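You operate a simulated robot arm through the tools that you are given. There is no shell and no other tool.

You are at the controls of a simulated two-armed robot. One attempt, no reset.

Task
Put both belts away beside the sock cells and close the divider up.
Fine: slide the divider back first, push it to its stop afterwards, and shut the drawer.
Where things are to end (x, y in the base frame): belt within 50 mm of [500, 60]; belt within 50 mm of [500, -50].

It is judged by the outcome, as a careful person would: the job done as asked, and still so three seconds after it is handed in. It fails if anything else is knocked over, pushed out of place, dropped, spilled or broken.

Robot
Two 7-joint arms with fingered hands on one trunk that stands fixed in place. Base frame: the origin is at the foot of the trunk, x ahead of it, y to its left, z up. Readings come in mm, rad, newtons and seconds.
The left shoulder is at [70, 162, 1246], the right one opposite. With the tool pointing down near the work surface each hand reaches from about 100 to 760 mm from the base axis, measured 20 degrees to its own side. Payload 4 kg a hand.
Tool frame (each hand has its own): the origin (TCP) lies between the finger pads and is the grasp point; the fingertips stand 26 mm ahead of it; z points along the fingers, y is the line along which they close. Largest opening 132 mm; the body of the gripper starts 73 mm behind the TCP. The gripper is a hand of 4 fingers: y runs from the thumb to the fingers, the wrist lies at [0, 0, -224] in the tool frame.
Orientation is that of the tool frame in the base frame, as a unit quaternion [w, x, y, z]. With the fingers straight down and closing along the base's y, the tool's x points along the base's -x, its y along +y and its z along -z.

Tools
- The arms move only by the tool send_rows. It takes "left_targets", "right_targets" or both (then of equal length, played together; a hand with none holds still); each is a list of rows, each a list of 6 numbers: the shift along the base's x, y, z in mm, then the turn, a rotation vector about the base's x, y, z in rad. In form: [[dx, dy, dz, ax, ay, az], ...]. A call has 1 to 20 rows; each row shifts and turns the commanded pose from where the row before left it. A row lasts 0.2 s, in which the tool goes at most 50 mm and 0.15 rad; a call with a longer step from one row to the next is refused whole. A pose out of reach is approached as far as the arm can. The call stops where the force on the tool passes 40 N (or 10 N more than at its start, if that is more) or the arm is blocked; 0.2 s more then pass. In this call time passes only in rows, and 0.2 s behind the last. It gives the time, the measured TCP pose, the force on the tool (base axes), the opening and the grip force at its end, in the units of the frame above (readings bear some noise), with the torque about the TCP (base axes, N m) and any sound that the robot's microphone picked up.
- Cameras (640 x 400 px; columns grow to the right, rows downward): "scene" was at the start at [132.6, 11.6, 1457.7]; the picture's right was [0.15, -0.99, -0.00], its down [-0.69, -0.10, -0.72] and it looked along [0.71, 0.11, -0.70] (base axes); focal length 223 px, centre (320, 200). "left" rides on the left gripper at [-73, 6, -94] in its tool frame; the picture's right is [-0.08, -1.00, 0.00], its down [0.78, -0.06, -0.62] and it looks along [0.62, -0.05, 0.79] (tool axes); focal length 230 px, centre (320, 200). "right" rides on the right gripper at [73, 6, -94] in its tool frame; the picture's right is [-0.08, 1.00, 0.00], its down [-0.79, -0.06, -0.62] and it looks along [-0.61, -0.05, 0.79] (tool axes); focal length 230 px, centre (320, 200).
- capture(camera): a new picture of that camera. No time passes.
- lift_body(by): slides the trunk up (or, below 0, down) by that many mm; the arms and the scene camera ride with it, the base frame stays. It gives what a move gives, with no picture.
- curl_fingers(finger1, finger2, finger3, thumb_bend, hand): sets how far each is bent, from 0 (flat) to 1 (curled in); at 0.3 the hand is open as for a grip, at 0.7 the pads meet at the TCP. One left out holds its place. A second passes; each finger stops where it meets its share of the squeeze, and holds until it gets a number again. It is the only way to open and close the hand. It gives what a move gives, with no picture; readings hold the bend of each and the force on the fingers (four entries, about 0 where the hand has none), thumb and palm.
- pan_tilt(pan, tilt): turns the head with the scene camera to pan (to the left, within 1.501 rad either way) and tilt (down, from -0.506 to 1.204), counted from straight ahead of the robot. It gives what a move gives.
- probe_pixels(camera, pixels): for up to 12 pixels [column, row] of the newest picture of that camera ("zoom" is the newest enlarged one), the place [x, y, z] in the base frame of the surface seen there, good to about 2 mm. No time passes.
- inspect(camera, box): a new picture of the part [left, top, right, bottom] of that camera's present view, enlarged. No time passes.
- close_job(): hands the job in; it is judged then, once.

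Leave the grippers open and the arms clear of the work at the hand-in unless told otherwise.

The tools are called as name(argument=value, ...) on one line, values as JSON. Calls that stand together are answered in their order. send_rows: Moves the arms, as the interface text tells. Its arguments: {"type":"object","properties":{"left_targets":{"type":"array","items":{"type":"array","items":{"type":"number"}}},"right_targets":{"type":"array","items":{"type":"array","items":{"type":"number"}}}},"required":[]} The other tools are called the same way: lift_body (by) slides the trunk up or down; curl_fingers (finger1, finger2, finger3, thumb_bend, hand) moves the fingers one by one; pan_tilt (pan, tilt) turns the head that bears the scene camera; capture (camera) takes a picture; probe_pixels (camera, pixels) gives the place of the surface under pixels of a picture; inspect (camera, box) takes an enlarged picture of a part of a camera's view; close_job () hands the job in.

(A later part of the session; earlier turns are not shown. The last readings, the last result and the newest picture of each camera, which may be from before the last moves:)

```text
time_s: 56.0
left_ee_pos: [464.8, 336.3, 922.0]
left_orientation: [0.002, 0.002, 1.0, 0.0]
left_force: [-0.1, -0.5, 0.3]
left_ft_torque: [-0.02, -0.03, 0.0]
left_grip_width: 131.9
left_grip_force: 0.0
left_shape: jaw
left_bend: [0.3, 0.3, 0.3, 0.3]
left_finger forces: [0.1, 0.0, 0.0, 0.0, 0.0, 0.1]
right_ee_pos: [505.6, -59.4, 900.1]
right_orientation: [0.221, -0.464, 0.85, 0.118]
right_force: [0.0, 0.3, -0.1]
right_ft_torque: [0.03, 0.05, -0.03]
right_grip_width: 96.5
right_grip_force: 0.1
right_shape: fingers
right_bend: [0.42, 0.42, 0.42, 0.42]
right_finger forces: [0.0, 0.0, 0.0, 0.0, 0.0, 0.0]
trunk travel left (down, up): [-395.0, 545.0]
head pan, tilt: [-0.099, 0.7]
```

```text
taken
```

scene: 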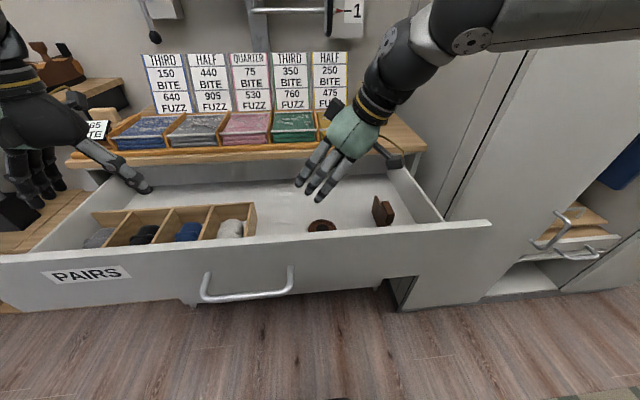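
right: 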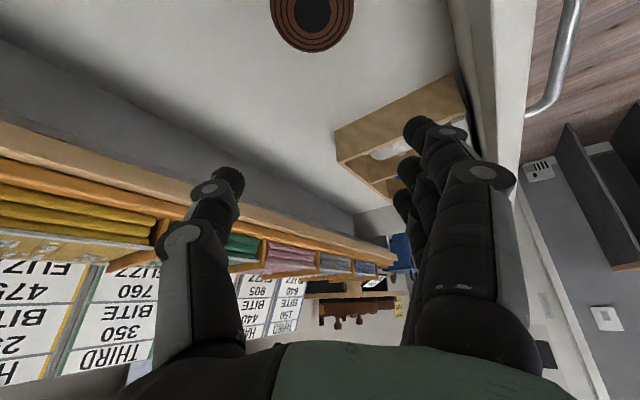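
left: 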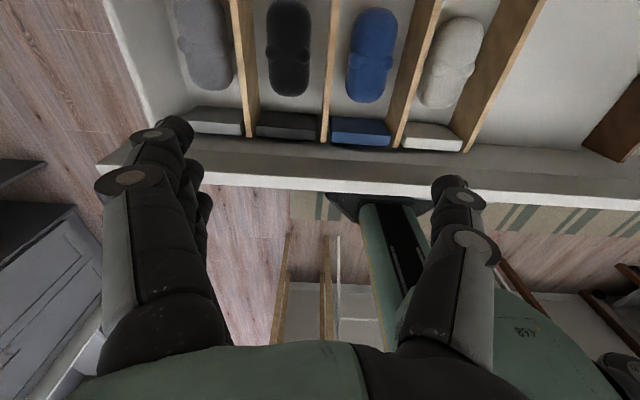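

The brown belt rests in the drawer at (321,226). Next is the black belt. I'll reverse the path: yaw back to 0 and move out to the right at this height.

send_rows(right_targets=[[9, -36, 2, 0, 0, -0.142], [8, -34, 2, 0, 0, -0.143], [7, -30, 2, 0, 0, -0.143], [6, -28, 2, 0, 0, -0.143], [6, -25, 2, 0, 0, -0.143], [5, -20, 0, 0, 0, -0.143], [5, -18, 0, 0, 0, -0.143]])

lift_body(by=150)

capture(camera="scene")

```text
time_s: 57.6
left_ee_pos: [466.8, 336.4, 922.0]
left_orientation: [0.001, 0.001, 1.0, -0.001]
left_force: [0.2, 0.2, -1.2]
left_ft_torque: [0.0, -0.01, -0.01]
left_grip_width: 131.7
left_grip_force: 0.1
left_shape: jaw
left_bend: [0.3, 0.3, 0.3, 0.3]
left_finger forces: [0.1, 0.1, 0.0, 0.1, 0.1, 0.0]
right_ee_pos: [552.7, -255.2, 906.8]
right_orientation: [0.25, 0.003, 0.968, -0.004]
right_force: [-0.5, -0.7, 0.1]
right_ft_torque: [0.01, -0.03, 0.0]
right_grip_width: 96.6
right_grip_force: 0.1
right_shape: fingers
right_bend: [0.42, 0.42, 0.42, 0.42]
right_finger forces: [0.0, 0.0, 0.0, 0.0, 0.1, 0.0]
trunk travel left (down, up): [-395.0, 545.0]
head pan, tilt: [-0.099, 0.7]
```

```text
time_s: 59.4
left_ee_pos: [466.7, 336.5, 1072.2]
left_orientation: [0.002, 0.001, 1.0, 0.0]
left_force: [0.9, -0.3, -0.1]
left_ft_torque: [-0.03, -0.01, -0.01]
left_grip_width: 131.9
left_grip_force: 0.1
left_shape: jaw
left_bend: [0.3, 0.3, 0.3, 0.3]
left_finger forces: [0.1, 0.0, 0.0, 0.0, 0.0, 0.1]
right_ee_pos: [552.5, -254.4, 1057.0]
right_orientation: [0.249, 0.001, 0.969, -0.003]
right_force: [-0.4, 0.2, -0.5]
right_ft_torque: [-0.01, -0.01, -0.02]
right_grip_width: 96.7
right_grip_force: 0.1
right_shape: fingers
right_bend: [0.42, 0.42, 0.42, 0.42]
right_finger forces: [0.1, 0.1, 0.1, 0.0, 0.0, 0.1]
trunk travel left (down, up): [-545.0, 395.0]
head pan, tilt: [-0.099, 0.7]
```

```text
taken
```

scene: 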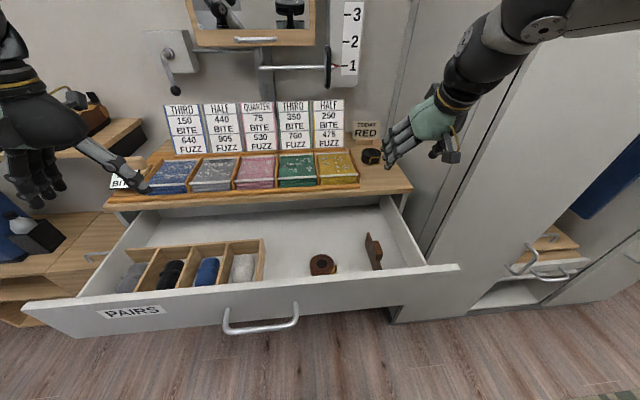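

I'll verify where the brown belt landed, the drawer's position, and the wall fittings near the black belt's approach.

probe_pixels(camera="scene", pixels=[[322, 264], [311, 264], [334, 264], [322, 256], [377, 262], [370, 236], [240, 306], [458, 266], [371, 156], [328, 66], [365, 130], [345, 82]])

inspect(camera="scene", box=[280, 225, 400, 300])

```text
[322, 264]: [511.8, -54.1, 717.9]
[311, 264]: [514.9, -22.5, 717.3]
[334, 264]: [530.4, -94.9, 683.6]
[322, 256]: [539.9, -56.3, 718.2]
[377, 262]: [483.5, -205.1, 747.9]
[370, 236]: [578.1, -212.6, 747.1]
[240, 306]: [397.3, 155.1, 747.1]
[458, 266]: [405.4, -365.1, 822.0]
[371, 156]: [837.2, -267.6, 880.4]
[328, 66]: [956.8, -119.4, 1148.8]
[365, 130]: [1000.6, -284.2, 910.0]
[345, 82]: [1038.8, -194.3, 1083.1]
```

```text
5.33 times, centred on (340, 262) of scene
```

zoom: 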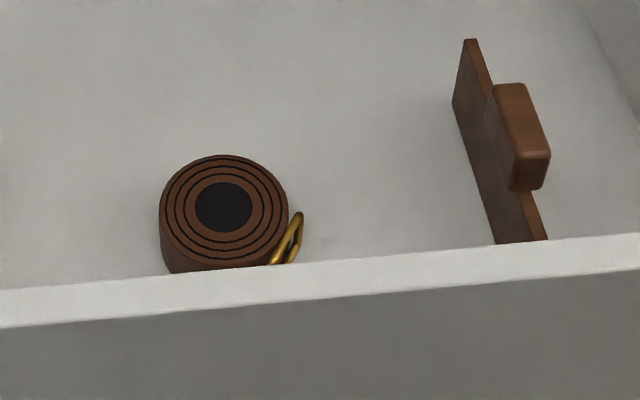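

The brown belt's centre is at about (512,-54), lying flat and well within its spot. The divider is at y ≈ -205. Now the black belt: I'll move the hand above it at z ≈ 967 with the tilt increased to about 0.62 rad, watching for reach limits.

send_rows(right_targets=[[38, -2.7, -10, 0, -0.015, 0], [38, -2.7, -10, 0, -0.015, 0], [38, -2.7, -12, 0, -0.015, 0], [38, -2.7, -12, 0, -0.015, 0], [38, -2.7, -12, 0, -0.015, 0], [38, -2.7, -12, 0, -0.015, 0]])

```text
time_s: 60.8
left_ee_pos: [467.2, 336.2, 1070.9]
left_orientation: [0.0, 0.001, 1.0, 0.0]
left_force: [0.5, -0.4, 0.5]
left_ft_torque: [0.0, -0.01, 0.0]
left_grip_width: 132.0
left_grip_force: 0.1
left_shape: jaw
left_bend: [0.3, 0.3, 0.3, 0.3]
left_finger forces: [0.1, 0.0, 0.0, 0.1, 0.0, 0.1]
right_ee_pos: [761.5, -271.7, 992.1]
right_orientation: [0.29, 0.002, 0.957, -0.003]
right_force: [0.3, 0.3, 0.6]
right_ft_torque: [-0.02, 0.0, 0.0]
right_grip_width: 96.4
right_grip_force: 0.0
right_shape: fingers
right_bend: [0.42, 0.42, 0.42, 0.42]
right_finger forces: [0.0, 0.0, 0.1, 0.0, 0.0, 0.1]
right hand out of reach, approached as far as the arm can: row 6
trunk travel left (down, up): [-545.0, 395.0]
head pan, tilt: [-0.099, 0.7]
```

Reach ran out near x 762, with the wrist sitting about 110 mm above the shoulder. Raising the trunk another 110 mm puts the shoulder above the wrist, where the reach should be longer. I'll back off 20 mm first so the pose isn't at its limit.

send_rows(right_targets=[[-20, 0, 0, 0, 0, 0]])

lift_body(by=110)

send_rows(right_targets=[[10, 0, -35, 0, 0, 0], [10, -1, -35, 0, 0, 0], [15, -1, -30, 0, 0, 0], [20, -1, -15, 0, 0, 0], [20, -1, -10, 0, 0, 0], [20, -1, -5, 0, 0, 0]])

```text
time_s: 61.1
left_ee_pos: [465.7, 335.6, 1072.8]
left_orientation: [0.001, 0.001, 1.0, 0.0]
left_force: [0.0, -0.2, -0.1]
left_ft_torque: [0.0, -0.02, 0.04]
left_grip_width: 132.1
left_grip_force: 0.1
left_shape: jaw
left_bend: [0.3, 0.3, 0.3, 0.3]
left_finger forces: [0.0, 0.1, 0.0, 0.0, 0.1, 0.0]
right_ee_pos: [740.1, -268.9, 994.5]
right_orientation: [0.295, 0.001, 0.956, -0.003]
right_force: [-0.1, -0.1, 0.2]
right_ft_torque: [0.01, -0.01, 0.03]
right_grip_width: 96.5
right_grip_force: 0.0
right_shape: fingers
right_bend: [0.42, 0.42, 0.42, 0.42]
right_finger forces: [0.1, 0.0, 0.1, 0.0, 0.0, 0.1]
trunk travel left (down, up): [-545.0, 395.0]
head pan, tilt: [-0.099, 0.7]
```

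```text
time_s: 62.6
left_ee_pos: [467.1, 335.4, 1180.5]
left_orientation: [0.001, 0.001, 1.0, 0.0]
left_force: [0.1, 0.3, 0.0]
left_ft_torque: [-0.04, 0.0, 0.02]
left_grip_width: 132.0
left_grip_force: 0.1
left_shape: jaw
left_bend: [0.3, 0.3, 0.3, 0.3]
left_finger forces: [0.1, 0.0, 0.0, 0.1, 0.1, 0.0]
right_ee_pos: [741.6, -269.4, 1102.9]
right_orientation: [0.293, 0.0, 0.956, -0.003]
right_force: [0.5, -0.3, 0.5]
right_ft_torque: [0.02, -0.02, 0.05]
right_grip_width: 96.8
right_grip_force: 0.0
right_shape: fingers
right_bend: [0.42, 0.42, 0.42, 0.42]
right_finger forces: [0.0, 0.0, 0.1, 0.1, 0.1, 0.0]
trunk travel left (down, up): [-655.0, 285.0]
head pan, tilt: [-0.099, 0.7]
```

```text
time_s: 64.0
left_ee_pos: [465.4, 335.1, 1181.5]
left_orientation: [0.001, 0.001, 1.0, 0.0]
left_force: [0.1, 0.2, -0.6]
left_ft_torque: [0.0, -0.02, 0.01]
left_grip_width: 131.8
left_grip_force: 0.1
left_shape: jaw
left_bend: [0.3, 0.3, 0.3, 0.3]
left_finger forces: [0.1, 0.0, 0.0, 0.0, 0.0, 0.0]
right_ee_pos: [784.9, -301.4, 983.0]
right_orientation: [0.294, 0.001, 0.956, -0.003]
right_force: [-0.1, 0.1, -0.1]
right_ft_torque: [0.03, -0.02, 0.01]
right_grip_width: 96.3
right_grip_force: 0.0
right_shape: fingers
right_bend: [0.42, 0.42, 0.42, 0.42]
right_finger forces: [0.1, 0.0, 0.1, 0.0, 0.0, 0.1]
right hand out of reach, approached as far as the arm can: row 3, 4, 5, 6
trunk travel left (down, up): [-655.0, 285.0]
head pan, tilt: [-0.099, 0.7]
```

Reach is still limited near x 785, although the arm may not be fully stretched. I'll look at its posture.

pan_tilt(pan=-0.5, tilt=0.5)

capture(camera="scene")

capture(camera="right")

```text
time_s: 64.8
left_ee_pos: [467.2, 335.0, 1181.9]
left_orientation: [0.001, 0.0, 1.0, 0.001]
left_force: [0.6, 0.4, -0.2]
left_ft_torque: [-0.06, -0.01, 0.0]
left_grip_width: 131.8
left_grip_force: 0.1
left_shape: jaw
left_bend: [0.3, 0.3, 0.3, 0.3]
left_finger forces: [0.1, 0.1, 0.0, 0.0, 0.0, 0.0]
right_ee_pos: [784.2, -301.4, 984.3]
right_orientation: [0.294, 0.0, 0.956, -0.002]
right_force: [-0.4, -1.0, -1.2]
right_ft_torque: [0.03, 0.0, 0.01]
right_grip_width: 96.7
right_grip_force: 0.0
right_shape: fingers
right_bend: [0.42, 0.42, 0.42, 0.42]
right_finger forces: [0.0, 0.1, 0.0, 0.0, 0.1, 0.0]
trunk travel left (down, up): [-655.0, 285.0]
head pan, tilt: [-0.499, 0.499]
```

```text
taken
```

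scene: 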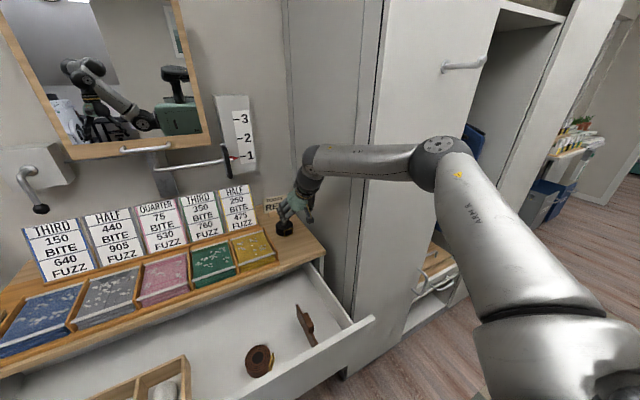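

```text
taken
```

right: 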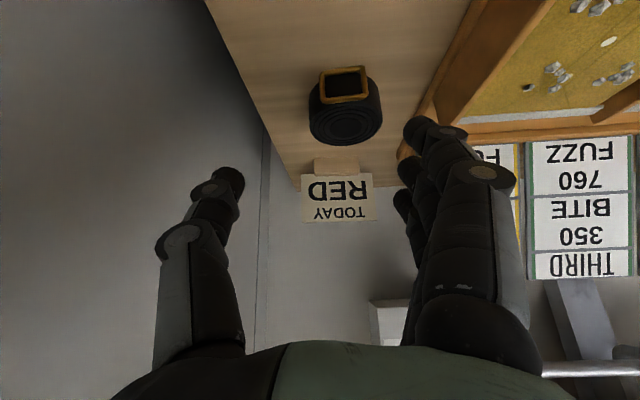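

The elbow at (440,155) is still clearly bent, so the limit is posture, not arm length. I'll measure the elbow and its clearance to the wardrobe.

probe_pixels(camera="scene", pixels=[[440, 155], [425, 180], [312, 160], [370, 165], [460, 65], [400, 100], [440, 250], [540, 330], [480, 220], [284, 226], [430, 135], [395, 175]])

```text
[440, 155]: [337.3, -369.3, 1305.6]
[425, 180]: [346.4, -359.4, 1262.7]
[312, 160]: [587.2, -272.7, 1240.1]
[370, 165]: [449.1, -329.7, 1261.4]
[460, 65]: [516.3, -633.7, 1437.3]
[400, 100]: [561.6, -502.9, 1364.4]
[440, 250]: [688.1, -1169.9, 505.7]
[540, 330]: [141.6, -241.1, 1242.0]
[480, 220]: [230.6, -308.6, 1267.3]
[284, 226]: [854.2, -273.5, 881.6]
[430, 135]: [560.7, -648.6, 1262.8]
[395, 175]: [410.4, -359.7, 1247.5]
```

The elbow sits at the same place relative to the shoulder as in every limited case. I'll test whether small, patient steps let it settle further: first back toward y -276, then outward 10 mm at a time, still well above the belt.

send_rows(right_targets=[[0, 6, 0, 0, 0, 0], [0, 6, 0, 0, 0, 0], [0, 6, 0, 0, 0, 0], [0, 6, 0, 0, 0, 0], [5, 0, 0, 0, 0, 0], [5, 0, 0, 0, 0, 0], [5, 0, 0, 0, 0, 0], [5, 0, 0, 0, 0, 0]])

```text
time_s: 66.6
left_ee_pos: [466.2, 335.8, 1183.0]
left_orientation: [0.001, 0.0, 1.0, 0.0]
left_force: [-0.2, 0.3, 0.5]
left_ft_torque: [-0.01, 0.02, -0.03]
left_grip_width: 132.0
left_grip_force: 0.0
left_shape: jaw
left_bend: [0.3, 0.3, 0.3, 0.3]
left_finger forces: [0.0, 0.0, 0.1, 0.1, 0.0, 0.0]
right_ee_pos: [779.4, -289.0, 988.3]
right_orientation: [0.295, 0.0, 0.955, -0.001]
right_force: [0.2, -0.2, -0.3]
right_ft_torque: [0.0, 0.02, -0.04]
right_grip_width: 96.6
right_grip_force: 0.1
right_shape: fingers
right_bend: [0.42, 0.42, 0.42, 0.42]
right_finger forces: [0.0, 0.1, 0.0, 0.0, 0.0, 0.1]
right hand out of reach, approached as far as the arm can: row 2, 4, 5, 6, 7, 8
trunk travel left (down, up): [-655.0, 285.0]
head pan, tilt: [-0.499, 0.499]
```

It's stuck on the same boundary. To understand which way the elbow needs to go, I'll back the hand off 70 mm into an unrestricted pose and measure the elbow there for comparison.

send_rows(right_targets=[[-35, 0, 0, 0, 0, 0], [-35, 0, 0, 0, 0, 0]])

capture(camera="scene")

probe_pixels(camera="scene", pixels=[[440, 145], [440, 155], [425, 180], [312, 160], [540, 330], [480, 220], [455, 145]])

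```text
time_s: 67.2
left_ee_pos: [465.2, 336.0, 1182.2]
left_orientation: [0.002, 0.001, 1.0, 0.0]
left_force: [0.4, 0.3, -0.6]
left_ft_torque: [-0.01, 0.0, 0.02]
left_grip_width: 131.9
left_grip_force: 0.0
left_shape: jaw
left_bend: [0.3, 0.3, 0.3, 0.3]
left_finger forces: [0.0, 0.0, 0.1, 0.0, 0.0, 0.1]
right_ee_pos: [709.4, -289.0, 986.7]
right_orientation: [0.294, 0.0, 0.956, -0.002]
right_force: [-0.2, -0.8, -0.6]
right_ft_torque: [0.02, 0.0, -0.02]
right_grip_width: 96.7
right_grip_force: 0.0
right_shape: fingers
right_bend: [0.42, 0.42, 0.42, 0.42]
right_finger forces: [0.1, 0.0, 0.0, 0.0, 0.0, 0.0]
trunk travel left (down, up): [-655.0, 285.0]
head pan, tilt: [-0.499, 0.499]
```

```text
taken
```

scene: 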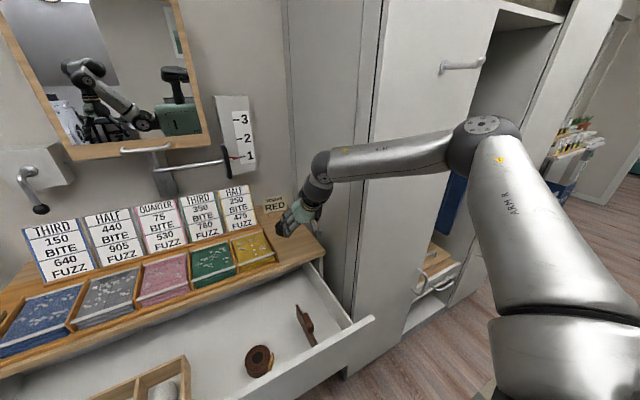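

```text
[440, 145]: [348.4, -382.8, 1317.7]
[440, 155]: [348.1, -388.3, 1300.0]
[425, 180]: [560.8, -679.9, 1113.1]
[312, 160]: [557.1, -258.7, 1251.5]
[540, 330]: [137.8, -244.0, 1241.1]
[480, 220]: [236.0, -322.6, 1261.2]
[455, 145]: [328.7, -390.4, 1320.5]
```

In the free pose the elbow sits further out, so at the limit it can't swing further inward. The limit may be tied to the forward tilt, because the quoted reach is for a straight-down tool. I'll test with less tilt (about 0.3), moving forward at the same height.

send_rows(right_targets=[[0, 0, 0, 0, 0.15, 0], [0, 0, 0, 0, 0.15, 0], [15, 2, 0, 0, 0, 0], [15, 2, 0, 0, 0, 0], [15, 2, 0, 0, 0, 0], [15, 2, 0, 0, 0, 0], [15, 2, 0, 0, 0, 0]])

```text
time_s: 68.8
left_ee_pos: [467.5, 336.2, 1181.0]
left_orientation: [0.001, 0.001, 1.0, 0.0]
left_force: [0.5, -1.2, -0.4]
left_ft_torque: [0.01, 0.02, 0.03]
left_grip_width: 131.9
left_grip_force: 0.1
left_shape: jaw
left_bend: [0.3, 0.3, 0.3, 0.3]
left_finger forces: [0.0, 0.1, 0.0, 0.0, 0.0, 0.0]
right_ee_pos: [713.4, -307.9, 988.8]
right_orientation: [0.149, 0.0, 0.989, -0.003]
right_force: [0.7, -0.6, 0.2]
right_ft_torque: [0.04, -0.01, 0.02]
right_grip_width: 96.7
right_grip_force: 0.2
right_shape: fingers
right_bend: [0.42, 0.42, 0.42, 0.42]
right_finger forces: [0.0, 0.0, 0.2, 0.0, 0.0, 0.0]
right hand out of reach, approached as far as the arm can: row 2, 3, 4, 5, 6, 7
trunk travel left (down, up): [-655.0, 285.0]
head pan, tilt: [-0.499, 0.499]
```

The wrist limit is the same with less tilt. Since the quoted reach holds with the shoulder well above the hand, I'll raise the trunk further (+130), then come down and forward again and see whether the elbow drops into a longer posture.

lift_body(by=130)

send_rows(right_targets=[[-10, 8, -40, 0, -0.1, 0], [-5, 8, -40, 0, -0.1, 0], [0, 8, -30, 0, -0.1, 0], [15, 8, -20, 0, 0, 0], [20, 0, 0, 0, 0, 0], [20, 0, 0, 0, 0, 0], [20, 0, 0, 0, 0, 0], [20, 0, 0, 0, 0, 0]])

capture(camera="scene")

```text
time_s: 70.4
left_ee_pos: [467.6, 336.9, 1311.4]
left_orientation: [0.0, 0.001, 1.0, -0.001]
left_force: [-0.1, -0.1, 0.5]
left_ft_torque: [0.0, 0.04, -0.02]
left_grip_width: 131.9
left_grip_force: 0.1
left_shape: jaw
left_bend: [0.3, 0.3, 0.3, 0.3]
left_finger forces: [0.0, 0.0, 0.0, 0.0, 0.1, 0.0]
right_ee_pos: [713.3, -307.2, 1119.3]
right_orientation: [0.149, 0.001, 0.989, -0.002]
right_force: [-1.3, 0.2, -0.6]
right_ft_torque: [-0.03, 0.03, 0.04]
right_grip_width: 96.8
right_grip_force: 0.1
right_shape: fingers
right_bend: [0.42, 0.42, 0.42, 0.42]
right_finger forces: [0.0, 0.0, 0.0, 0.1, 0.0, 0.0]
trunk travel left (down, up): [-785.0, 155.0]
head pan, tilt: [-0.499, 0.499]
```

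```text
time_s: 72.2
left_ee_pos: [466.6, 336.2, 1311.0]
left_orientation: [0.002, 0.002, 1.0, 0.0]
left_force: [0.8, 0.2, -0.2]
left_ft_torque: [-0.02, -0.01, -0.01]
left_grip_width: 132.0
left_grip_force: 0.0
left_shape: jaw
left_bend: [0.3, 0.3, 0.3, 0.3]
left_finger forces: [0.0, 0.0, 0.0, 0.0, 0.0, 0.0]
right_ee_pos: [749.5, -300.9, 1020.4]
right_orientation: [0.296, 0.0, 0.955, -0.001]
right_force: [1.2, 0.0, -1.1]
right_ft_torque: [0.0, -0.01, 0.02]
right_grip_width: 96.7
right_grip_force: 0.0
right_shape: fingers
right_bend: [0.42, 0.42, 0.42, 0.42]
right_finger forces: [0.0, 0.0, 0.0, 0.0, 0.0, 0.1]
right hand out of reach, approached as far as the arm can: row 5, 6, 7, 8
trunk travel left (down, up): [-785.0, 155.0]
head pan, tilt: [-0.499, 0.499]
```

```text
taken
```

scene: 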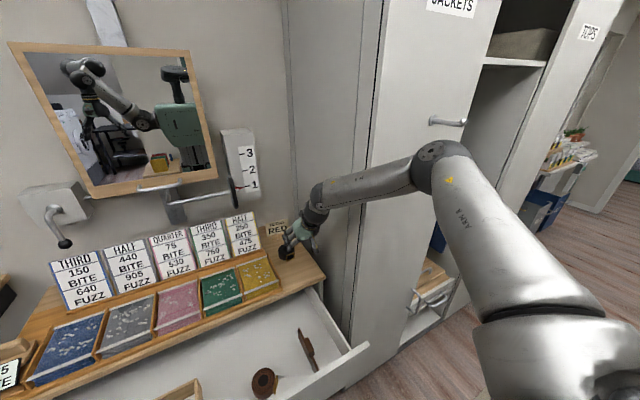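

Comparing all the limit poses, they share one cause: the upper arm can't swing further inward. The wrist is therefore confined to a sphere around the elbow. Pointing the hand more nearly forward (tilt about 1.0 rad) with the shoulder near wrist height buys the missing reach. My plan is to pinch the black belt with the middle finger and thumb, draw it nearer along the top, and re-grasp it there the way I did the brown one. First I'll retract and rise, then step the trunk down.

send_rows(right_targets=[[-30, 5, 20, 0, 0, 0], [-30, 5, 20, 0, 0, 0], [-30, 5, 20, 0, 0, 0], [-30, 5, 20, 0, 0, 0], [-30, 5, 20, 0, 0, 0], [-30, 5, 20, 0, 0, 0]])

lift_body(by=-180)

```text
time_s: 73.6
left_ee_pos: [465.8, 335.7, 1312.5]
left_orientation: [0.002, 0.0, 1.0, 0.0]
left_force: [-1.3, 0.1, -0.1]
left_ft_torque: [-0.02, -0.05, 0.01]
left_grip_width: 132.0
left_grip_force: 0.0
left_shape: jaw
left_bend: [0.3, 0.3, 0.3, 0.3]
left_finger forces: [0.0, 0.1, 0.0, 0.0, 0.1, 0.1]
right_ee_pos: [565.4, -268.6, 1141.2]
right_orientation: [0.296, 0.001, 0.955, -0.002]
right_force: [-0.5, -0.8, 0.1]
right_ft_torque: [-0.03, -0.03, 0.02]
right_grip_width: 96.4
right_grip_force: 0.1
right_shape: fingers
right_bend: [0.42, 0.42, 0.42, 0.42]
right_finger forces: [0.1, 0.1, 0.1, 0.0, 0.0, 0.1]
trunk travel left (down, up): [-785.0, 155.0]
head pan, tilt: [-0.499, 0.499]
```

```text
time_s: 75.6
left_ee_pos: [466.1, 336.1, 1132.3]
left_orientation: [0.002, 0.001, 1.0, 0.0]
left_force: [-0.3, 0.3, -0.5]
left_ft_torque: [0.0, 0.01, -0.01]
left_grip_width: 131.9
left_grip_force: 0.1
left_shape: jaw
left_bend: [0.3, 0.3, 0.3, 0.3]
left_finger forces: [0.0, 0.0, 0.0, 0.0, 0.0, 0.0]
right_ee_pos: [567.9, -269.9, 959.7]
right_orientation: [0.296, 0.0, 0.955, -0.001]
right_force: [-0.1, 0.3, 0.6]
right_ft_torque: [-0.02, -0.01, 0.0]
right_grip_width: 96.4
right_grip_force: 0.1
right_shape: fingers
right_bend: [0.42, 0.42, 0.42, 0.42]
right_finger forces: [0.0, 0.0, 0.0, 0.0, 0.1, 0.0]
trunk travel left (down, up): [-605.0, 335.0]
head pan, tilt: [-0.499, 0.499]
```

Now I'll raise the hand about 100 mm and tilt it to about 1.0 rad with a slight inward yaw, then take the trunk down the rest of the way.

send_rows(right_targets=[[0, 0, 35, 0, -0.133, 0], [0, 0, 35, 0, -0.133, 0], [0, -2, 30, 0, -0.132, 0], [5, -3, 0, 0, 0, 0.1], [5, -3, 0, 0, 0, 0.1]])

lift_body(by=-116)

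curl_fingers(hand="right", finger1=1.0, finger2=0.42, finger3=0.42, thumb_bend=0.42)

capture(camera="scene")

capture(camera="right")

```text
time_s: 76.8
left_ee_pos: [466.2, 333.9, 1132.8]
left_orientation: [0.002, 0.002, 1.0, 0.0]
left_force: [0.2, 0.5, 0.6]
left_ft_torque: [-0.01, 0.0, -0.01]
left_grip_width: 131.8
left_grip_force: 0.0
left_shape: jaw
left_bend: [0.3, 0.3, 0.3, 0.3]
left_finger forces: [0.0, 0.0, 0.0, 0.1, 0.0, 0.0]
right_ee_pos: [577.7, -277.5, 1060.7]
right_orientation: [0.475, -0.087, 0.874, 0.046]
right_force: [-0.5, -0.5, 0.1]
right_ft_torque: [-0.02, 0.0, -0.01]
right_grip_width: 96.7
right_grip_force: 0.1
right_shape: fingers
right_bend: [0.42, 0.42, 0.42, 0.42]
right_finger forces: [0.0, 0.0, 0.1, 0.0, 0.0, 0.1]
trunk travel left (down, up): [-605.0, 335.0]
head pan, tilt: [-0.499, 0.499]
```

```text
time_s: 78.3
left_ee_pos: [466.0, 335.6, 1016.1]
left_orientation: [0.002, 0.001, 1.0, 0.0]
left_force: [0.1, 0.6, -0.5]
left_ft_torque: [0.0, 0.03, -0.02]
left_grip_width: 131.9
left_grip_force: 0.1
left_shape: jaw
left_bend: [0.3, 0.3, 0.3, 0.3]
left_finger forces: [0.1, 0.0, 0.0, 0.0, 0.0, 0.0]
right_ee_pos: [575.6, -276.4, 944.4]
right_orientation: [0.475, -0.087, 0.874, 0.046]
right_force: [0.0, -0.1, -0.2]
right_ft_torque: [0.0, 0.01, -0.02]
right_grip_width: 96.8
right_grip_force: 0.0
right_shape: fingers
right_bend: [0.42, 0.42, 0.42, 0.42]
right_finger forces: [0.0, 0.1, 0.1, 0.0, 0.0, 0.1]
trunk travel left (down, up): [-489.0, 451.0]
head pan, tilt: [-0.499, 0.499]
```

```text
time_s: 79.3
left_ee_pos: [465.3, 335.8, 1016.2]
left_orientation: [0.001, 0.001, 1.0, 0.0]
left_force: [0.3, 0.4, -0.8]
left_ft_torque: [0.01, -0.01, 0.0]
left_grip_width: 132.2
left_grip_force: 0.1
left_shape: jaw
left_bend: [0.3, 0.3, 0.3, 0.3]
left_finger forces: [0.0, 0.0, 0.1, 0.1, 0.0, 0.0]
right_ee_pos: [578.1, -276.0, 945.2]
right_orientation: [0.475, -0.087, 0.874, 0.047]
right_force: [0.2, -1.1, -1.0]
right_ft_torque: [-0.01, 0.05, 0.0]
right_grip_width: 52.3
right_grip_force: 0.0
right_shape: fingers
right_bend: [1.0, 0.42, 0.42, 0.42]
right_finger forces: [0.0, 0.1, 0.0, 0.0, 0.0, 0.0]
trunk travel left (down, up): [-489.0, 451.0]
head pan, tilt: [-0.499, 0.499]
```

```text
taken
```

scene: 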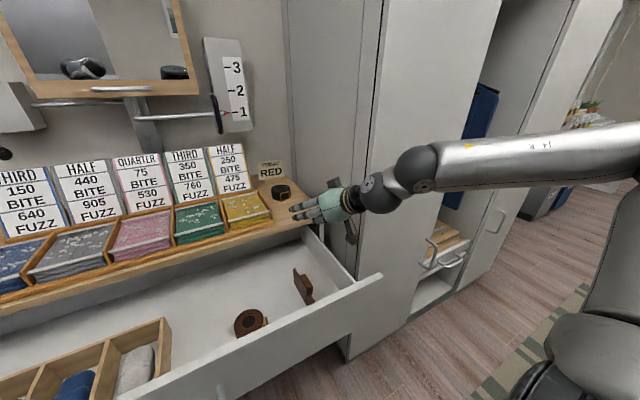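

```text
taken
```

right: 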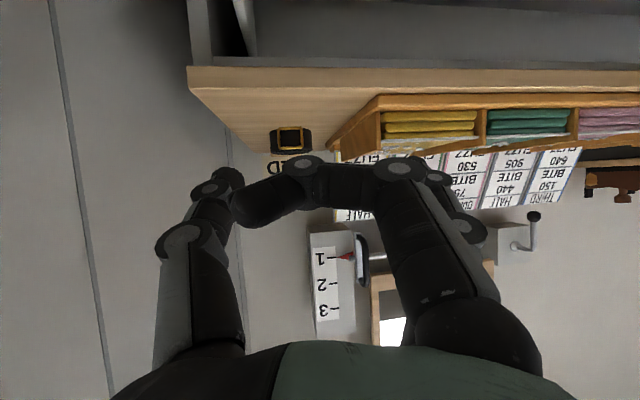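

Fully curling finger 1 makes it cross the grip space (visible at (300,165)), which isn't helpful. I'll put it back to 0.42 and keep it just clear instead, then advance toward the black belt at z ≈ 940.

curl_fingers(hand="right", finger1=0.42)

send_rows(right_targets=[[34, -1, 0, 0, 0, 0], [34, -1, 0, 0, 0, 0], [34, -1, 0, 0, 0, 0], [34, -1, 0, 0, 0, 0], [34, 0, 0, 0, 0, 0], [34, 0, 0, 0, 0, 0]])

```text
time_s: 80.3
left_ee_pos: [466.4, 336.2, 1015.7]
left_orientation: [0.002, 0.001, 1.0, 0.0]
left_force: [-0.4, 1.0, 0.3]
left_ft_torque: [-0.01, -0.01, 0.02]
left_grip_width: 132.1
left_grip_force: 0.0
left_shape: jaw
left_bend: [0.3, 0.3, 0.3, 0.3]
left_finger forces: [0.0, 0.1, 0.1, 0.1, 0.1, 0.1]
right_ee_pos: [577.3, -277.5, 944.1]
right_orientation: [0.476, -0.086, 0.874, 0.046]
right_force: [0.1, -0.3, 0.6]
right_ft_torque: [-0.01, -0.02, -0.02]
right_grip_width: 96.7
right_grip_force: 0.0
right_shape: fingers
right_bend: [0.42, 0.42, 0.42, 0.42]
right_finger forces: [0.0, 0.0, 0.1, 0.0, 0.0, 0.0]
trunk travel left (down, up): [-489.0, 451.0]
head pan, tilt: [-0.499, 0.499]
```

```text
time_s: 81.7
left_ee_pos: [468.7, 335.6, 1014.3]
left_orientation: [0.002, 0.001, 1.0, 0.0]
left_force: [0.5, 0.7, 0.2]
left_ft_torque: [0.02, 0.04, -0.04]
left_grip_width: 132.0
left_grip_force: 0.0
left_shape: jaw
left_bend: [0.3, 0.3, 0.3, 0.3]
left_finger forces: [0.0, 0.0, 0.1, 0.0, 0.0, 0.0]
right_ee_pos: [782.7, -279.9, 945.5]
right_orientation: [0.475, -0.087, 0.874, 0.045]
right_force: [0.0, 0.2, -0.2]
right_ft_torque: [-0.03, -0.01, 0.0]
right_grip_width: 96.6
right_grip_force: 0.0
right_shape: fingers
right_bend: [0.42, 0.42, 0.42, 0.42]
right_finger forces: [0.0, 0.1, 0.0, 0.0, 0.0, 0.0]
trunk travel left (down, up): [-489.0, 451.0]
head pan, tilt: [-0.499, 0.499]
```

No limit yet at x 783. I'll continue forward in smaller steps at this height.

send_rows(right_targets=[[20, 0, 0, 0, 0, 0], [20, 0, 0, 0, 0, 0], [15, 0, -5, 0, 0, 0], [10, 0, -5, 0, 0, 0]])

capture(camera="right")

capture(camera="scene")

```text
time_s: 82.7
left_ee_pos: [466.5, 335.7, 1015.4]
left_orientation: [0.0, 0.002, 1.0, 0.0]
left_force: [0.4, 0.0, -0.5]
left_ft_torque: [0.01, 0.02, 0.0]
left_grip_width: 131.9
left_grip_force: 0.1
left_shape: jaw
left_bend: [0.3, 0.3, 0.3, 0.3]
left_finger forces: [0.1, 0.0, 0.0, 0.0, 0.1, 0.0]
right_ee_pos: [848.0, -282.4, 933.2]
right_orientation: [0.476, -0.086, 0.874, 0.045]
right_force: [0.3, -0.7, -0.4]
right_ft_torque: [0.0, 0.0, -0.02]
right_grip_width: 96.5
right_grip_force: 0.0
right_shape: fingers
right_bend: [0.42, 0.42, 0.42, 0.42]
right_finger forces: [0.0, 0.0, 0.1, 0.0, 0.0, 0.0]
trunk travel left (down, up): [-489.0, 451.0]
head pan, tilt: [-0.499, 0.499]
```

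```text
taken
```

right: 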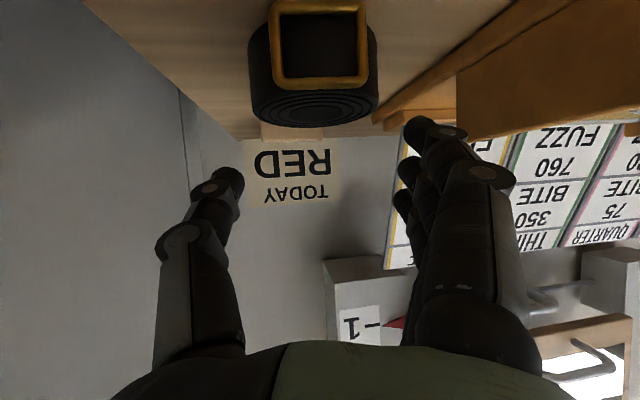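

```text
taken
```

scene: 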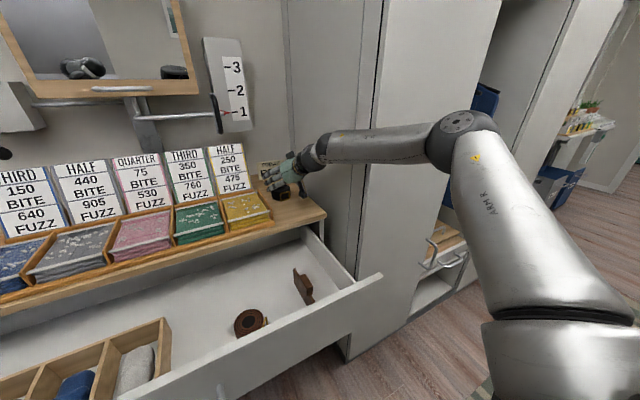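

Very good, it reached (848,-282,933) with no limit. The belt shows centred between thumb and fingers at (313,65). I'll descend to about z 903 and look again.

send_rows(right_targets=[[0, 0, -12, 0, 0, 0], [0, 0, -10, 0, 0, 0], [0, 0, -8, 0, 0, 0]])

capture(camera="right")

inspect(camera="scene", box=[230, 130, 350, 220])

```text
time_s: 83.5
left_ee_pos: [467.1, 335.6, 1015.2]
left_orientation: [0.001, 0.001, 1.0, 0.0]
left_force: [-0.3, -0.2, 0.3]
left_ft_torque: [-0.01, 0.01, 0.0]
left_grip_width: 131.8
left_grip_force: 0.2
left_shape: jaw
left_bend: [0.3, 0.3, 0.3, 0.3]
left_finger forces: [0.0, 0.1, 0.0, 0.0, 0.1, 0.1]
right_ee_pos: [845.3, -282.2, 903.5]
right_orientation: [0.475, -0.086, 0.874, 0.046]
right_force: [0.6, 0.4, 0.2]
right_ft_torque: [-0.01, -0.01, 0.02]
right_grip_width: 96.7
right_grip_force: 0.0
right_shape: fingers
right_bend: [0.42, 0.42, 0.42, 0.42]
right_finger forces: [0.0, 0.0, 0.0, 0.0, 0.0, 0.1]
trunk travel left (down, up): [-489.0, 451.0]
head pan, tilt: [-0.499, 0.499]
```

```text
taken
```

right: 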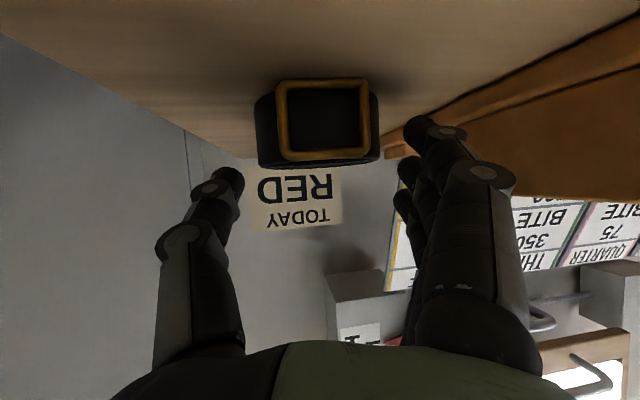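

```text
4.44 times, centred on (290, 175) of scene
```

zoom: 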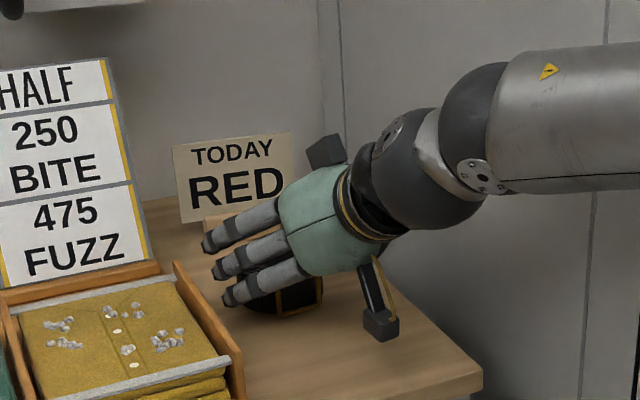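

Centred (belt columns 255–380), and everything is clear. I'll go down 12 mm more to z ≈ 891.

send_rows(right_targets=[[2, 0, -6, 0, 0, 0], [1, 0, -6, 0, 0, 0]])

inspect(camera="scene", box=[230, 130, 350, 220])

```text
time_s: 84.1
left_ee_pos: [465.8, 336.6, 1015.8]
left_orientation: [0.001, 0.001, 1.0, -0.001]
left_force: [-0.5, -0.2, -0.7]
left_ft_torque: [-0.01, 0.02, 0.0]
left_grip_width: 132.0
left_grip_force: 0.0
left_shape: jaw
left_bend: [0.3, 0.3, 0.3, 0.3]
left_finger forces: [0.0, 0.0, 0.0, 0.0, 0.1, 0.0]
right_ee_pos: [849.5, -281.9, 891.2]
right_orientation: [0.476, -0.086, 0.874, 0.045]
right_force: [0.0, 0.1, -0.1]
right_ft_torque: [-0.03, 0.0, 0.0]
right_grip_width: 96.3
right_grip_force: 0.1
right_shape: fingers
right_bend: [0.42, 0.42, 0.42, 0.42]
right_finger forces: [0.0, 0.0, 0.0, 0.0, 0.0, 0.0]
trunk travel left (down, up): [-489.0, 451.0]
head pan, tilt: [-0.499, 0.499]
```

```text
4.44 times, centred on (290, 175) of scene
```

zoom: 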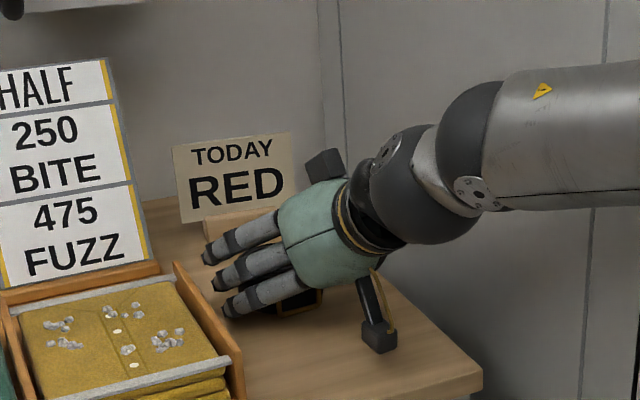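

Still free of contact. I'll lower another 3 mm, then close finger 2 and the thumb, with finger 1 following lightly and finger 3 staying open above the belt.

send_rows(right_targets=[[0, 0, -3, 0, 0, 0]])

curl_fingers(hand="right", finger1=0.56, finger2=0.6, thumb_bend=0.6)

capture(camera="right")

```text
time_s: 84.5
left_ee_pos: [465.8, 335.9, 1015.5]
left_orientation: [0.002, 0.002, 1.0, 0.0]
left_force: [0.4, -0.1, -0.1]
left_ft_torque: [0.0, 0.01, -0.04]
left_grip_width: 132.0
left_grip_force: 0.0
left_shape: jaw
left_bend: [0.3, 0.3, 0.3, 0.3]
left_finger forces: [0.0, 0.1, 0.0, 0.0, 0.0, 0.0]
right_ee_pos: [849.9, -281.7, 890.0]
right_orientation: [0.476, -0.087, 0.874, 0.046]
right_force: [0.1, 0.0, 2.0]
right_ft_torque: [0.12, 0.01, -0.01]
right_grip_width: 96.9
right_grip_force: 1.0
right_shape: fingers
right_bend: [0.42, 0.42, 0.42, 0.42]
right_finger forces: [1.7, 0.0, 0.0, 0.0, 0.0, 0.0]
trunk travel left (down, up): [-489.0, 451.0]
head pan, tilt: [-0.499, 0.499]
```

```text
time_s: 85.5
left_ee_pos: [464.8, 335.9, 1016.7]
left_orientation: [0.002, 0.001, 1.0, 0.0]
left_force: [-0.4, -0.1, 0.0]
left_ft_torque: [0.04, 0.0, 0.01]
left_grip_width: 131.9
left_grip_force: 0.0
left_shape: jaw
left_bend: [0.3, 0.3, 0.3, 0.3]
left_finger forces: [0.0, 0.2, 0.0, 0.0, 0.0, 0.1]
right_ee_pos: [849.0, -281.5, 889.8]
right_orientation: [0.478, -0.086, 0.873, 0.045]
right_force: [2.2, 0.9, 6.6]
right_ft_torque: [0.34, -0.09, -0.1]
right_grip_width: 70.4
right_grip_force: 14.7
right_shape: fingers
right_bend: [0.5, 0.49, 0.42, 0.55]
right_finger forces: [11.0, 7.1, 0.0, 0.0, 12.0, 0.0]
trunk travel left (down, up): [-489.0, 451.0]
head pan, tilt: [-0.499, 0.499]
```

```text
taken
```

right: 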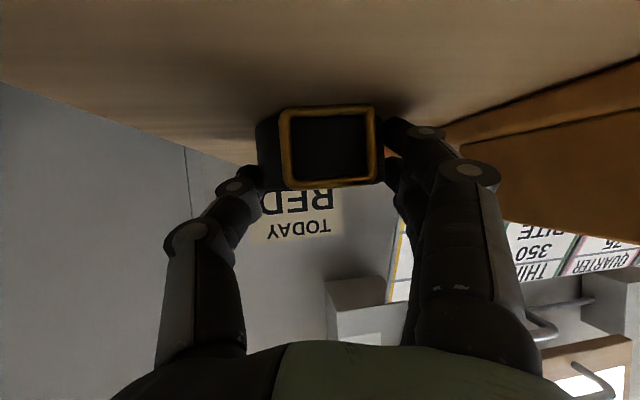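

Gripped: finger 1 11 N (partly the table), finger 2 7 N, thumb 12 N. I'll lift a few millimetres and see whether the belt holds.

send_rows(right_targets=[[0, 0, 4, 0, 0, 0], [-5, 0, 6, 0, 0, 0]])

capture(camera="right")

inspect(camera="scene", box=[230, 130, 350, 220])

```text
time_s: 86.1
left_ee_pos: [466.4, 336.5, 1015.5]
left_orientation: [0.001, 0.001, 1.0, 0.0]
left_force: [0.5, -0.4, 0.8]
left_ft_torque: [0.01, 0.01, 0.01]
left_grip_width: 132.0
left_grip_force: 0.1
left_shape: jaw
left_bend: [0.3, 0.3, 0.3, 0.3]
left_finger forces: [0.1, 0.0, 0.1, 0.0, 0.0, 0.1]
right_ee_pos: [843.7, -281.5, 897.8]
right_orientation: [0.475, -0.086, 0.875, 0.045]
right_force: [0.4, 0.6, -1.0]
right_ft_torque: [-0.05, 0.03, 0.0]
right_grip_width: 70.3
right_grip_force: 11.7
right_shape: fingers
right_bend: [0.5, 0.49, 0.42, 0.55]
right_finger forces: [4.9, 7.0, 0.0, 0.1, 11.8, 0.0]
trunk travel left (down, up): [-489.0, 451.0]
head pan, tilt: [-0.499, 0.499]
```

```text
taken
```

right: 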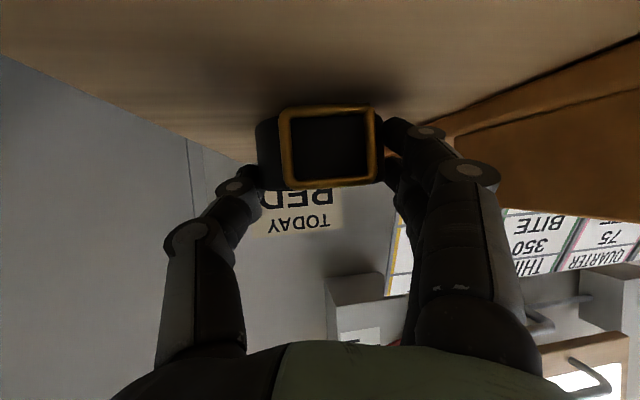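

```text
4.44 times, centred on (290, 175) of scene
```

zoom: 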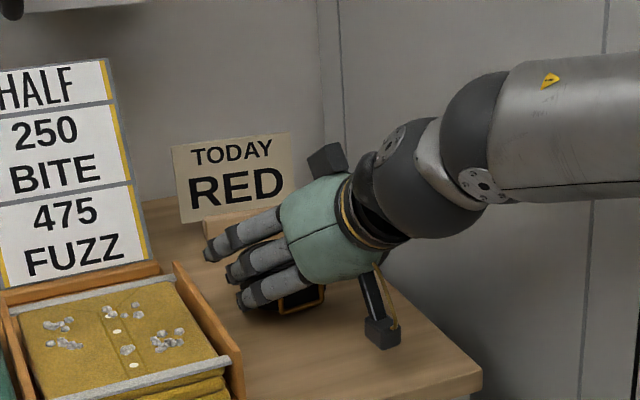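

The belt lifts securely, about 1 N of weight with balanced grip. I'll bring it nearer, to roughly x 745, just above the dresser top, and set it down there for a steadier re-grasp later.

send_rows(right_targets=[[-20, 0, 3, 0, 0, 0], [-30, 0, 0, 0, 0, 0], [-30, 0, 0, 0, 0, 0], [-25, 0, 0, 0, 0, 0], [-15, 0, 0, 0, 0, 0]])

capture(camera="right")

capture(camera="scene")

```text
time_s: 87.3
left_ee_pos: [468.3, 335.4, 1015.9]
left_orientation: [0.002, 0.001, 1.0, 0.0]
left_force: [0.7, -1.3, 0.1]
left_ft_torque: [0.05, 0.0, 0.0]
left_grip_width: 131.9
left_grip_force: 0.0
left_shape: jaw
left_bend: [0.3, 0.3, 0.3, 0.3]
left_finger forces: [0.1, 0.0, 0.1, 0.0, 0.0, 0.2]
right_ee_pos: [722.1, -281.6, 902.3]
right_orientation: [0.476, -0.086, 0.874, 0.046]
right_force: [0.2, 0.2, -1.8]
right_ft_torque: [0.02, 0.07, -0.02]
right_grip_width: 70.1
right_grip_force: 12.0
right_shape: fingers
right_bend: [0.5, 0.49, 0.42, 0.55]
right_finger forces: [4.7, 7.0, 0.1, 0.1, 11.8, 0.0]
trunk travel left (down, up): [-489.0, 451.0]
head pan, tilt: [-0.499, 0.499]
```

```text
taken
```

right: 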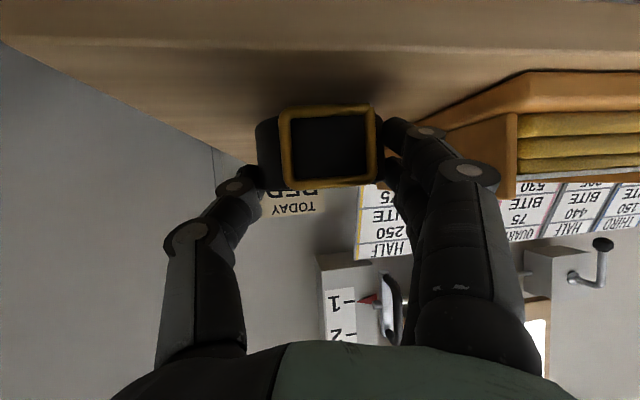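

```text
taken
```

scene: 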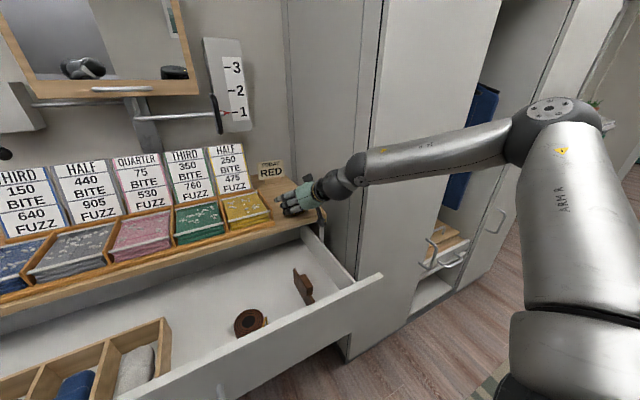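

The belt is now over (744,-277). I'll lower it 11 mm onto the dresser top.

send_rows(right_targets=[[0, 0, -7, 0, 0, 0], [0, 0, -4.5, 0, 0, 0]])

```text
time_s: 87.9
left_ee_pos: [465.2, 336.0, 1015.7]
left_orientation: [0.001, 0.001, 1.0, 0.001]
left_force: [-0.9, 0.1, 0.1]
left_ft_torque: [-0.02, 0.0, 0.01]
left_grip_width: 131.9
left_grip_force: 0.1
left_shape: jaw
left_bend: [0.3, 0.3, 0.3, 0.3]
left_finger forces: [0.0, 0.0, 0.1, 0.0, 0.1, 0.1]
right_ee_pos: [723.6, -279.7, 890.2]
right_orientation: [0.476, -0.087, 0.874, 0.046]
right_force: [-0.4, -0.9, 1.9]
right_ft_torque: [0.06, 0.0, 0.01]
right_grip_width: 70.0
right_grip_force: 13.0
right_shape: fingers
right_bend: [0.5, 0.49, 0.42, 0.55]
right_finger forces: [5.9, 6.8, 0.0, 0.1, 12.3, 0.0]
trunk travel left (down, up): [-489.0, 451.0]
head pan, tilt: [-0.499, 0.499]
```

It's touching down (force flipped to +1.9 N). I'll release.

curl_fingers(hand="right", finger1=0.42, finger2=0.42, finger3=0.42, thumb_bend=0.42)

send_rows(right_targets=[[0, 0, 5, 0, 0, 0], [0, 0, 15, 0, 0, 0], [-5, 0, 30, 0, 0, 0], [-10, 0, 35, 0, 0, 0]])

capture(camera="right")

inspect(camera="scene", box=[230, 130, 350, 220])

```text
time_s: 88.9
left_ee_pos: [466.1, 336.6, 1015.4]
left_orientation: [0.002, 0.001, 1.0, -0.001]
left_force: [-0.9, -0.2, 0.3]
left_ft_torque: [0.02, 0.0, -0.01]
left_grip_width: 132.0
left_grip_force: 0.0
left_shape: jaw
left_bend: [0.3, 0.3, 0.3, 0.3]
left_finger forces: [0.1, 0.0, 0.0, 0.0, 0.0, 0.1]
right_ee_pos: [722.5, -280.6, 890.9]
right_orientation: [0.476, -0.087, 0.874, 0.046]
right_force: [0.1, -0.5, 0.5]
right_ft_torque: [0.03, 0.0, 0.0]
right_grip_width: 96.2
right_grip_force: 0.9
right_shape: fingers
right_bend: [0.42, 0.42, 0.42, 0.42]
right_finger forces: [0.9, 0.1, 0.0, 0.1, 0.0, 0.1]
trunk travel left (down, up): [-489.0, 451.0]
head pan, tilt: [-0.499, 0.499]
```

```text
time_s: 89.9
left_ee_pos: [464.3, 336.0, 1015.7]
left_orientation: [0.001, 0.0, 1.0, 0.0]
left_force: [-0.6, 0.0, 0.6]
left_ft_torque: [-0.03, 0.01, 0.01]
left_grip_width: 131.7
left_grip_force: 0.1
left_shape: jaw
left_bend: [0.3, 0.3, 0.3, 0.3]
left_finger forces: [0.0, 0.0, 0.1, 0.0, 0.0, 0.1]
right_ee_pos: [709.5, -279.6, 979.0]
right_orientation: [0.476, -0.087, 0.874, 0.046]
right_force: [0.4, 0.3, -0.3]
right_ft_torque: [0.01, -0.01, -0.05]
right_grip_width: 96.4
right_grip_force: 0.1
right_shape: fingers
right_bend: [0.42, 0.42, 0.42, 0.42]
right_finger forces: [0.0, 0.0, 0.0, 0.1, 0.0, 0.0]
trunk travel left (down, up): [-489.0, 451.0]
head pan, tilt: [-0.499, 0.499]
```

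```text
taken
```

right: 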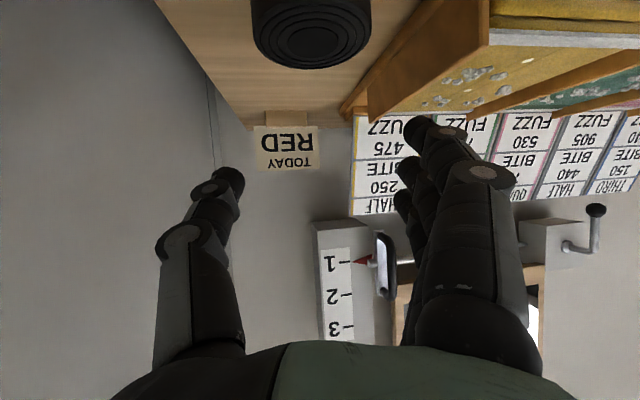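

```text
4.44 times, centred on (290, 175) of scene
```

zoom: 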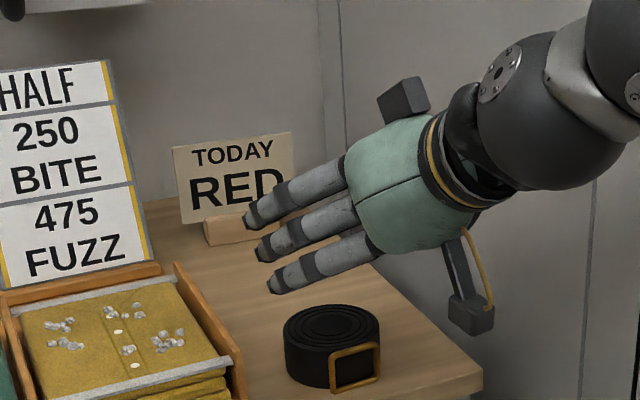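

The black belt sits well at the front of the dresser top. Before placing it, the brown belt needs to move further left, because the hand's reach and bracket favour doing the left spot with the belt I can approach freely. The divider must also go back a bit more for bracket clearance. I'll retract to above the drawer and return to a 0.5 rad forward tilt.

send_rows(right_targets=[[-30, 5, 0, 0, 0.0, 0], [-30, 5, 0, 0, 0.1, -0.04], [-30, 5, 0, 0, 0.1, -0.04], [-30, 5, 0, 0, 0.1, -0.04], [-30, 5, 0, 0, 0.1, -0.04], [0, 5, 0, 0, 0.1, -0.04]])

pan_tilt(pan=-0.1, tilt=0.7)

capture(camera="scene")

```text
time_s: 91.3
left_ee_pos: [468.4, 337.1, 1014.6]
left_orientation: [0.001, 0.001, 1.0, 0.0]
left_force: [-0.6, 1.0, 0.4]
left_ft_torque: [0.0, -0.01, 0.02]
left_grip_width: 132.0
left_grip_force: 0.0
left_shape: jaw
left_bend: [0.3, 0.3, 0.3, 0.3]
left_finger forces: [0.1, 0.1, 0.1, 0.0, 0.0, 0.1]
right_ee_pos: [560.7, -249.1, 974.8]
right_orientation: [0.245, 0.015, 0.969, 0.018]
right_force: [0.1, 0.7, 0.2]
right_ft_torque: [-0.02, 0.02, 0.0]
right_grip_width: 96.7
right_grip_force: 0.1
right_shape: fingers
right_bend: [0.42, 0.42, 0.42, 0.42]
right_finger forces: [0.1, 0.0, 0.0, 0.1, 0.1, 0.1]
trunk travel left (down, up): [-489.0, 451.0]
head pan, tilt: [-0.499, 0.499]
```

```text
time_s: 92.2
left_ee_pos: [466.2, 336.5, 1016.9]
left_orientation: [0.001, 0.0, 1.0, 0.0]
left_force: [0.1, 0.1, 0.3]
left_ft_torque: [-0.02, -0.01, -0.02]
left_grip_width: 131.9
left_grip_force: 0.1
left_shape: jaw
left_bend: [0.3, 0.3, 0.3, 0.3]
left_finger forces: [0.0, 0.1, 0.0, 0.0, 0.0, 0.0]
right_ee_pos: [560.2, -249.3, 976.6]
right_orientation: [0.248, 0.014, 0.969, 0.018]
right_force: [-0.1, 0.6, -1.0]
right_ft_torque: [-0.03, -0.02, -0.02]
right_grip_width: 96.5
right_grip_force: 0.0
right_shape: fingers
right_bend: [0.42, 0.42, 0.42, 0.42]
right_finger forces: [0.0, 0.0, 0.0, 0.0, 0.1, 0.1]
trunk travel left (down, up): [-489.0, 451.0]
head pan, tilt: [-0.099, 0.7]
```

```text
taken
```

scene: 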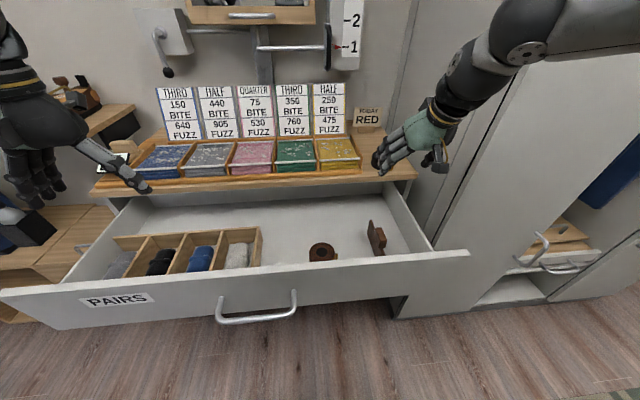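

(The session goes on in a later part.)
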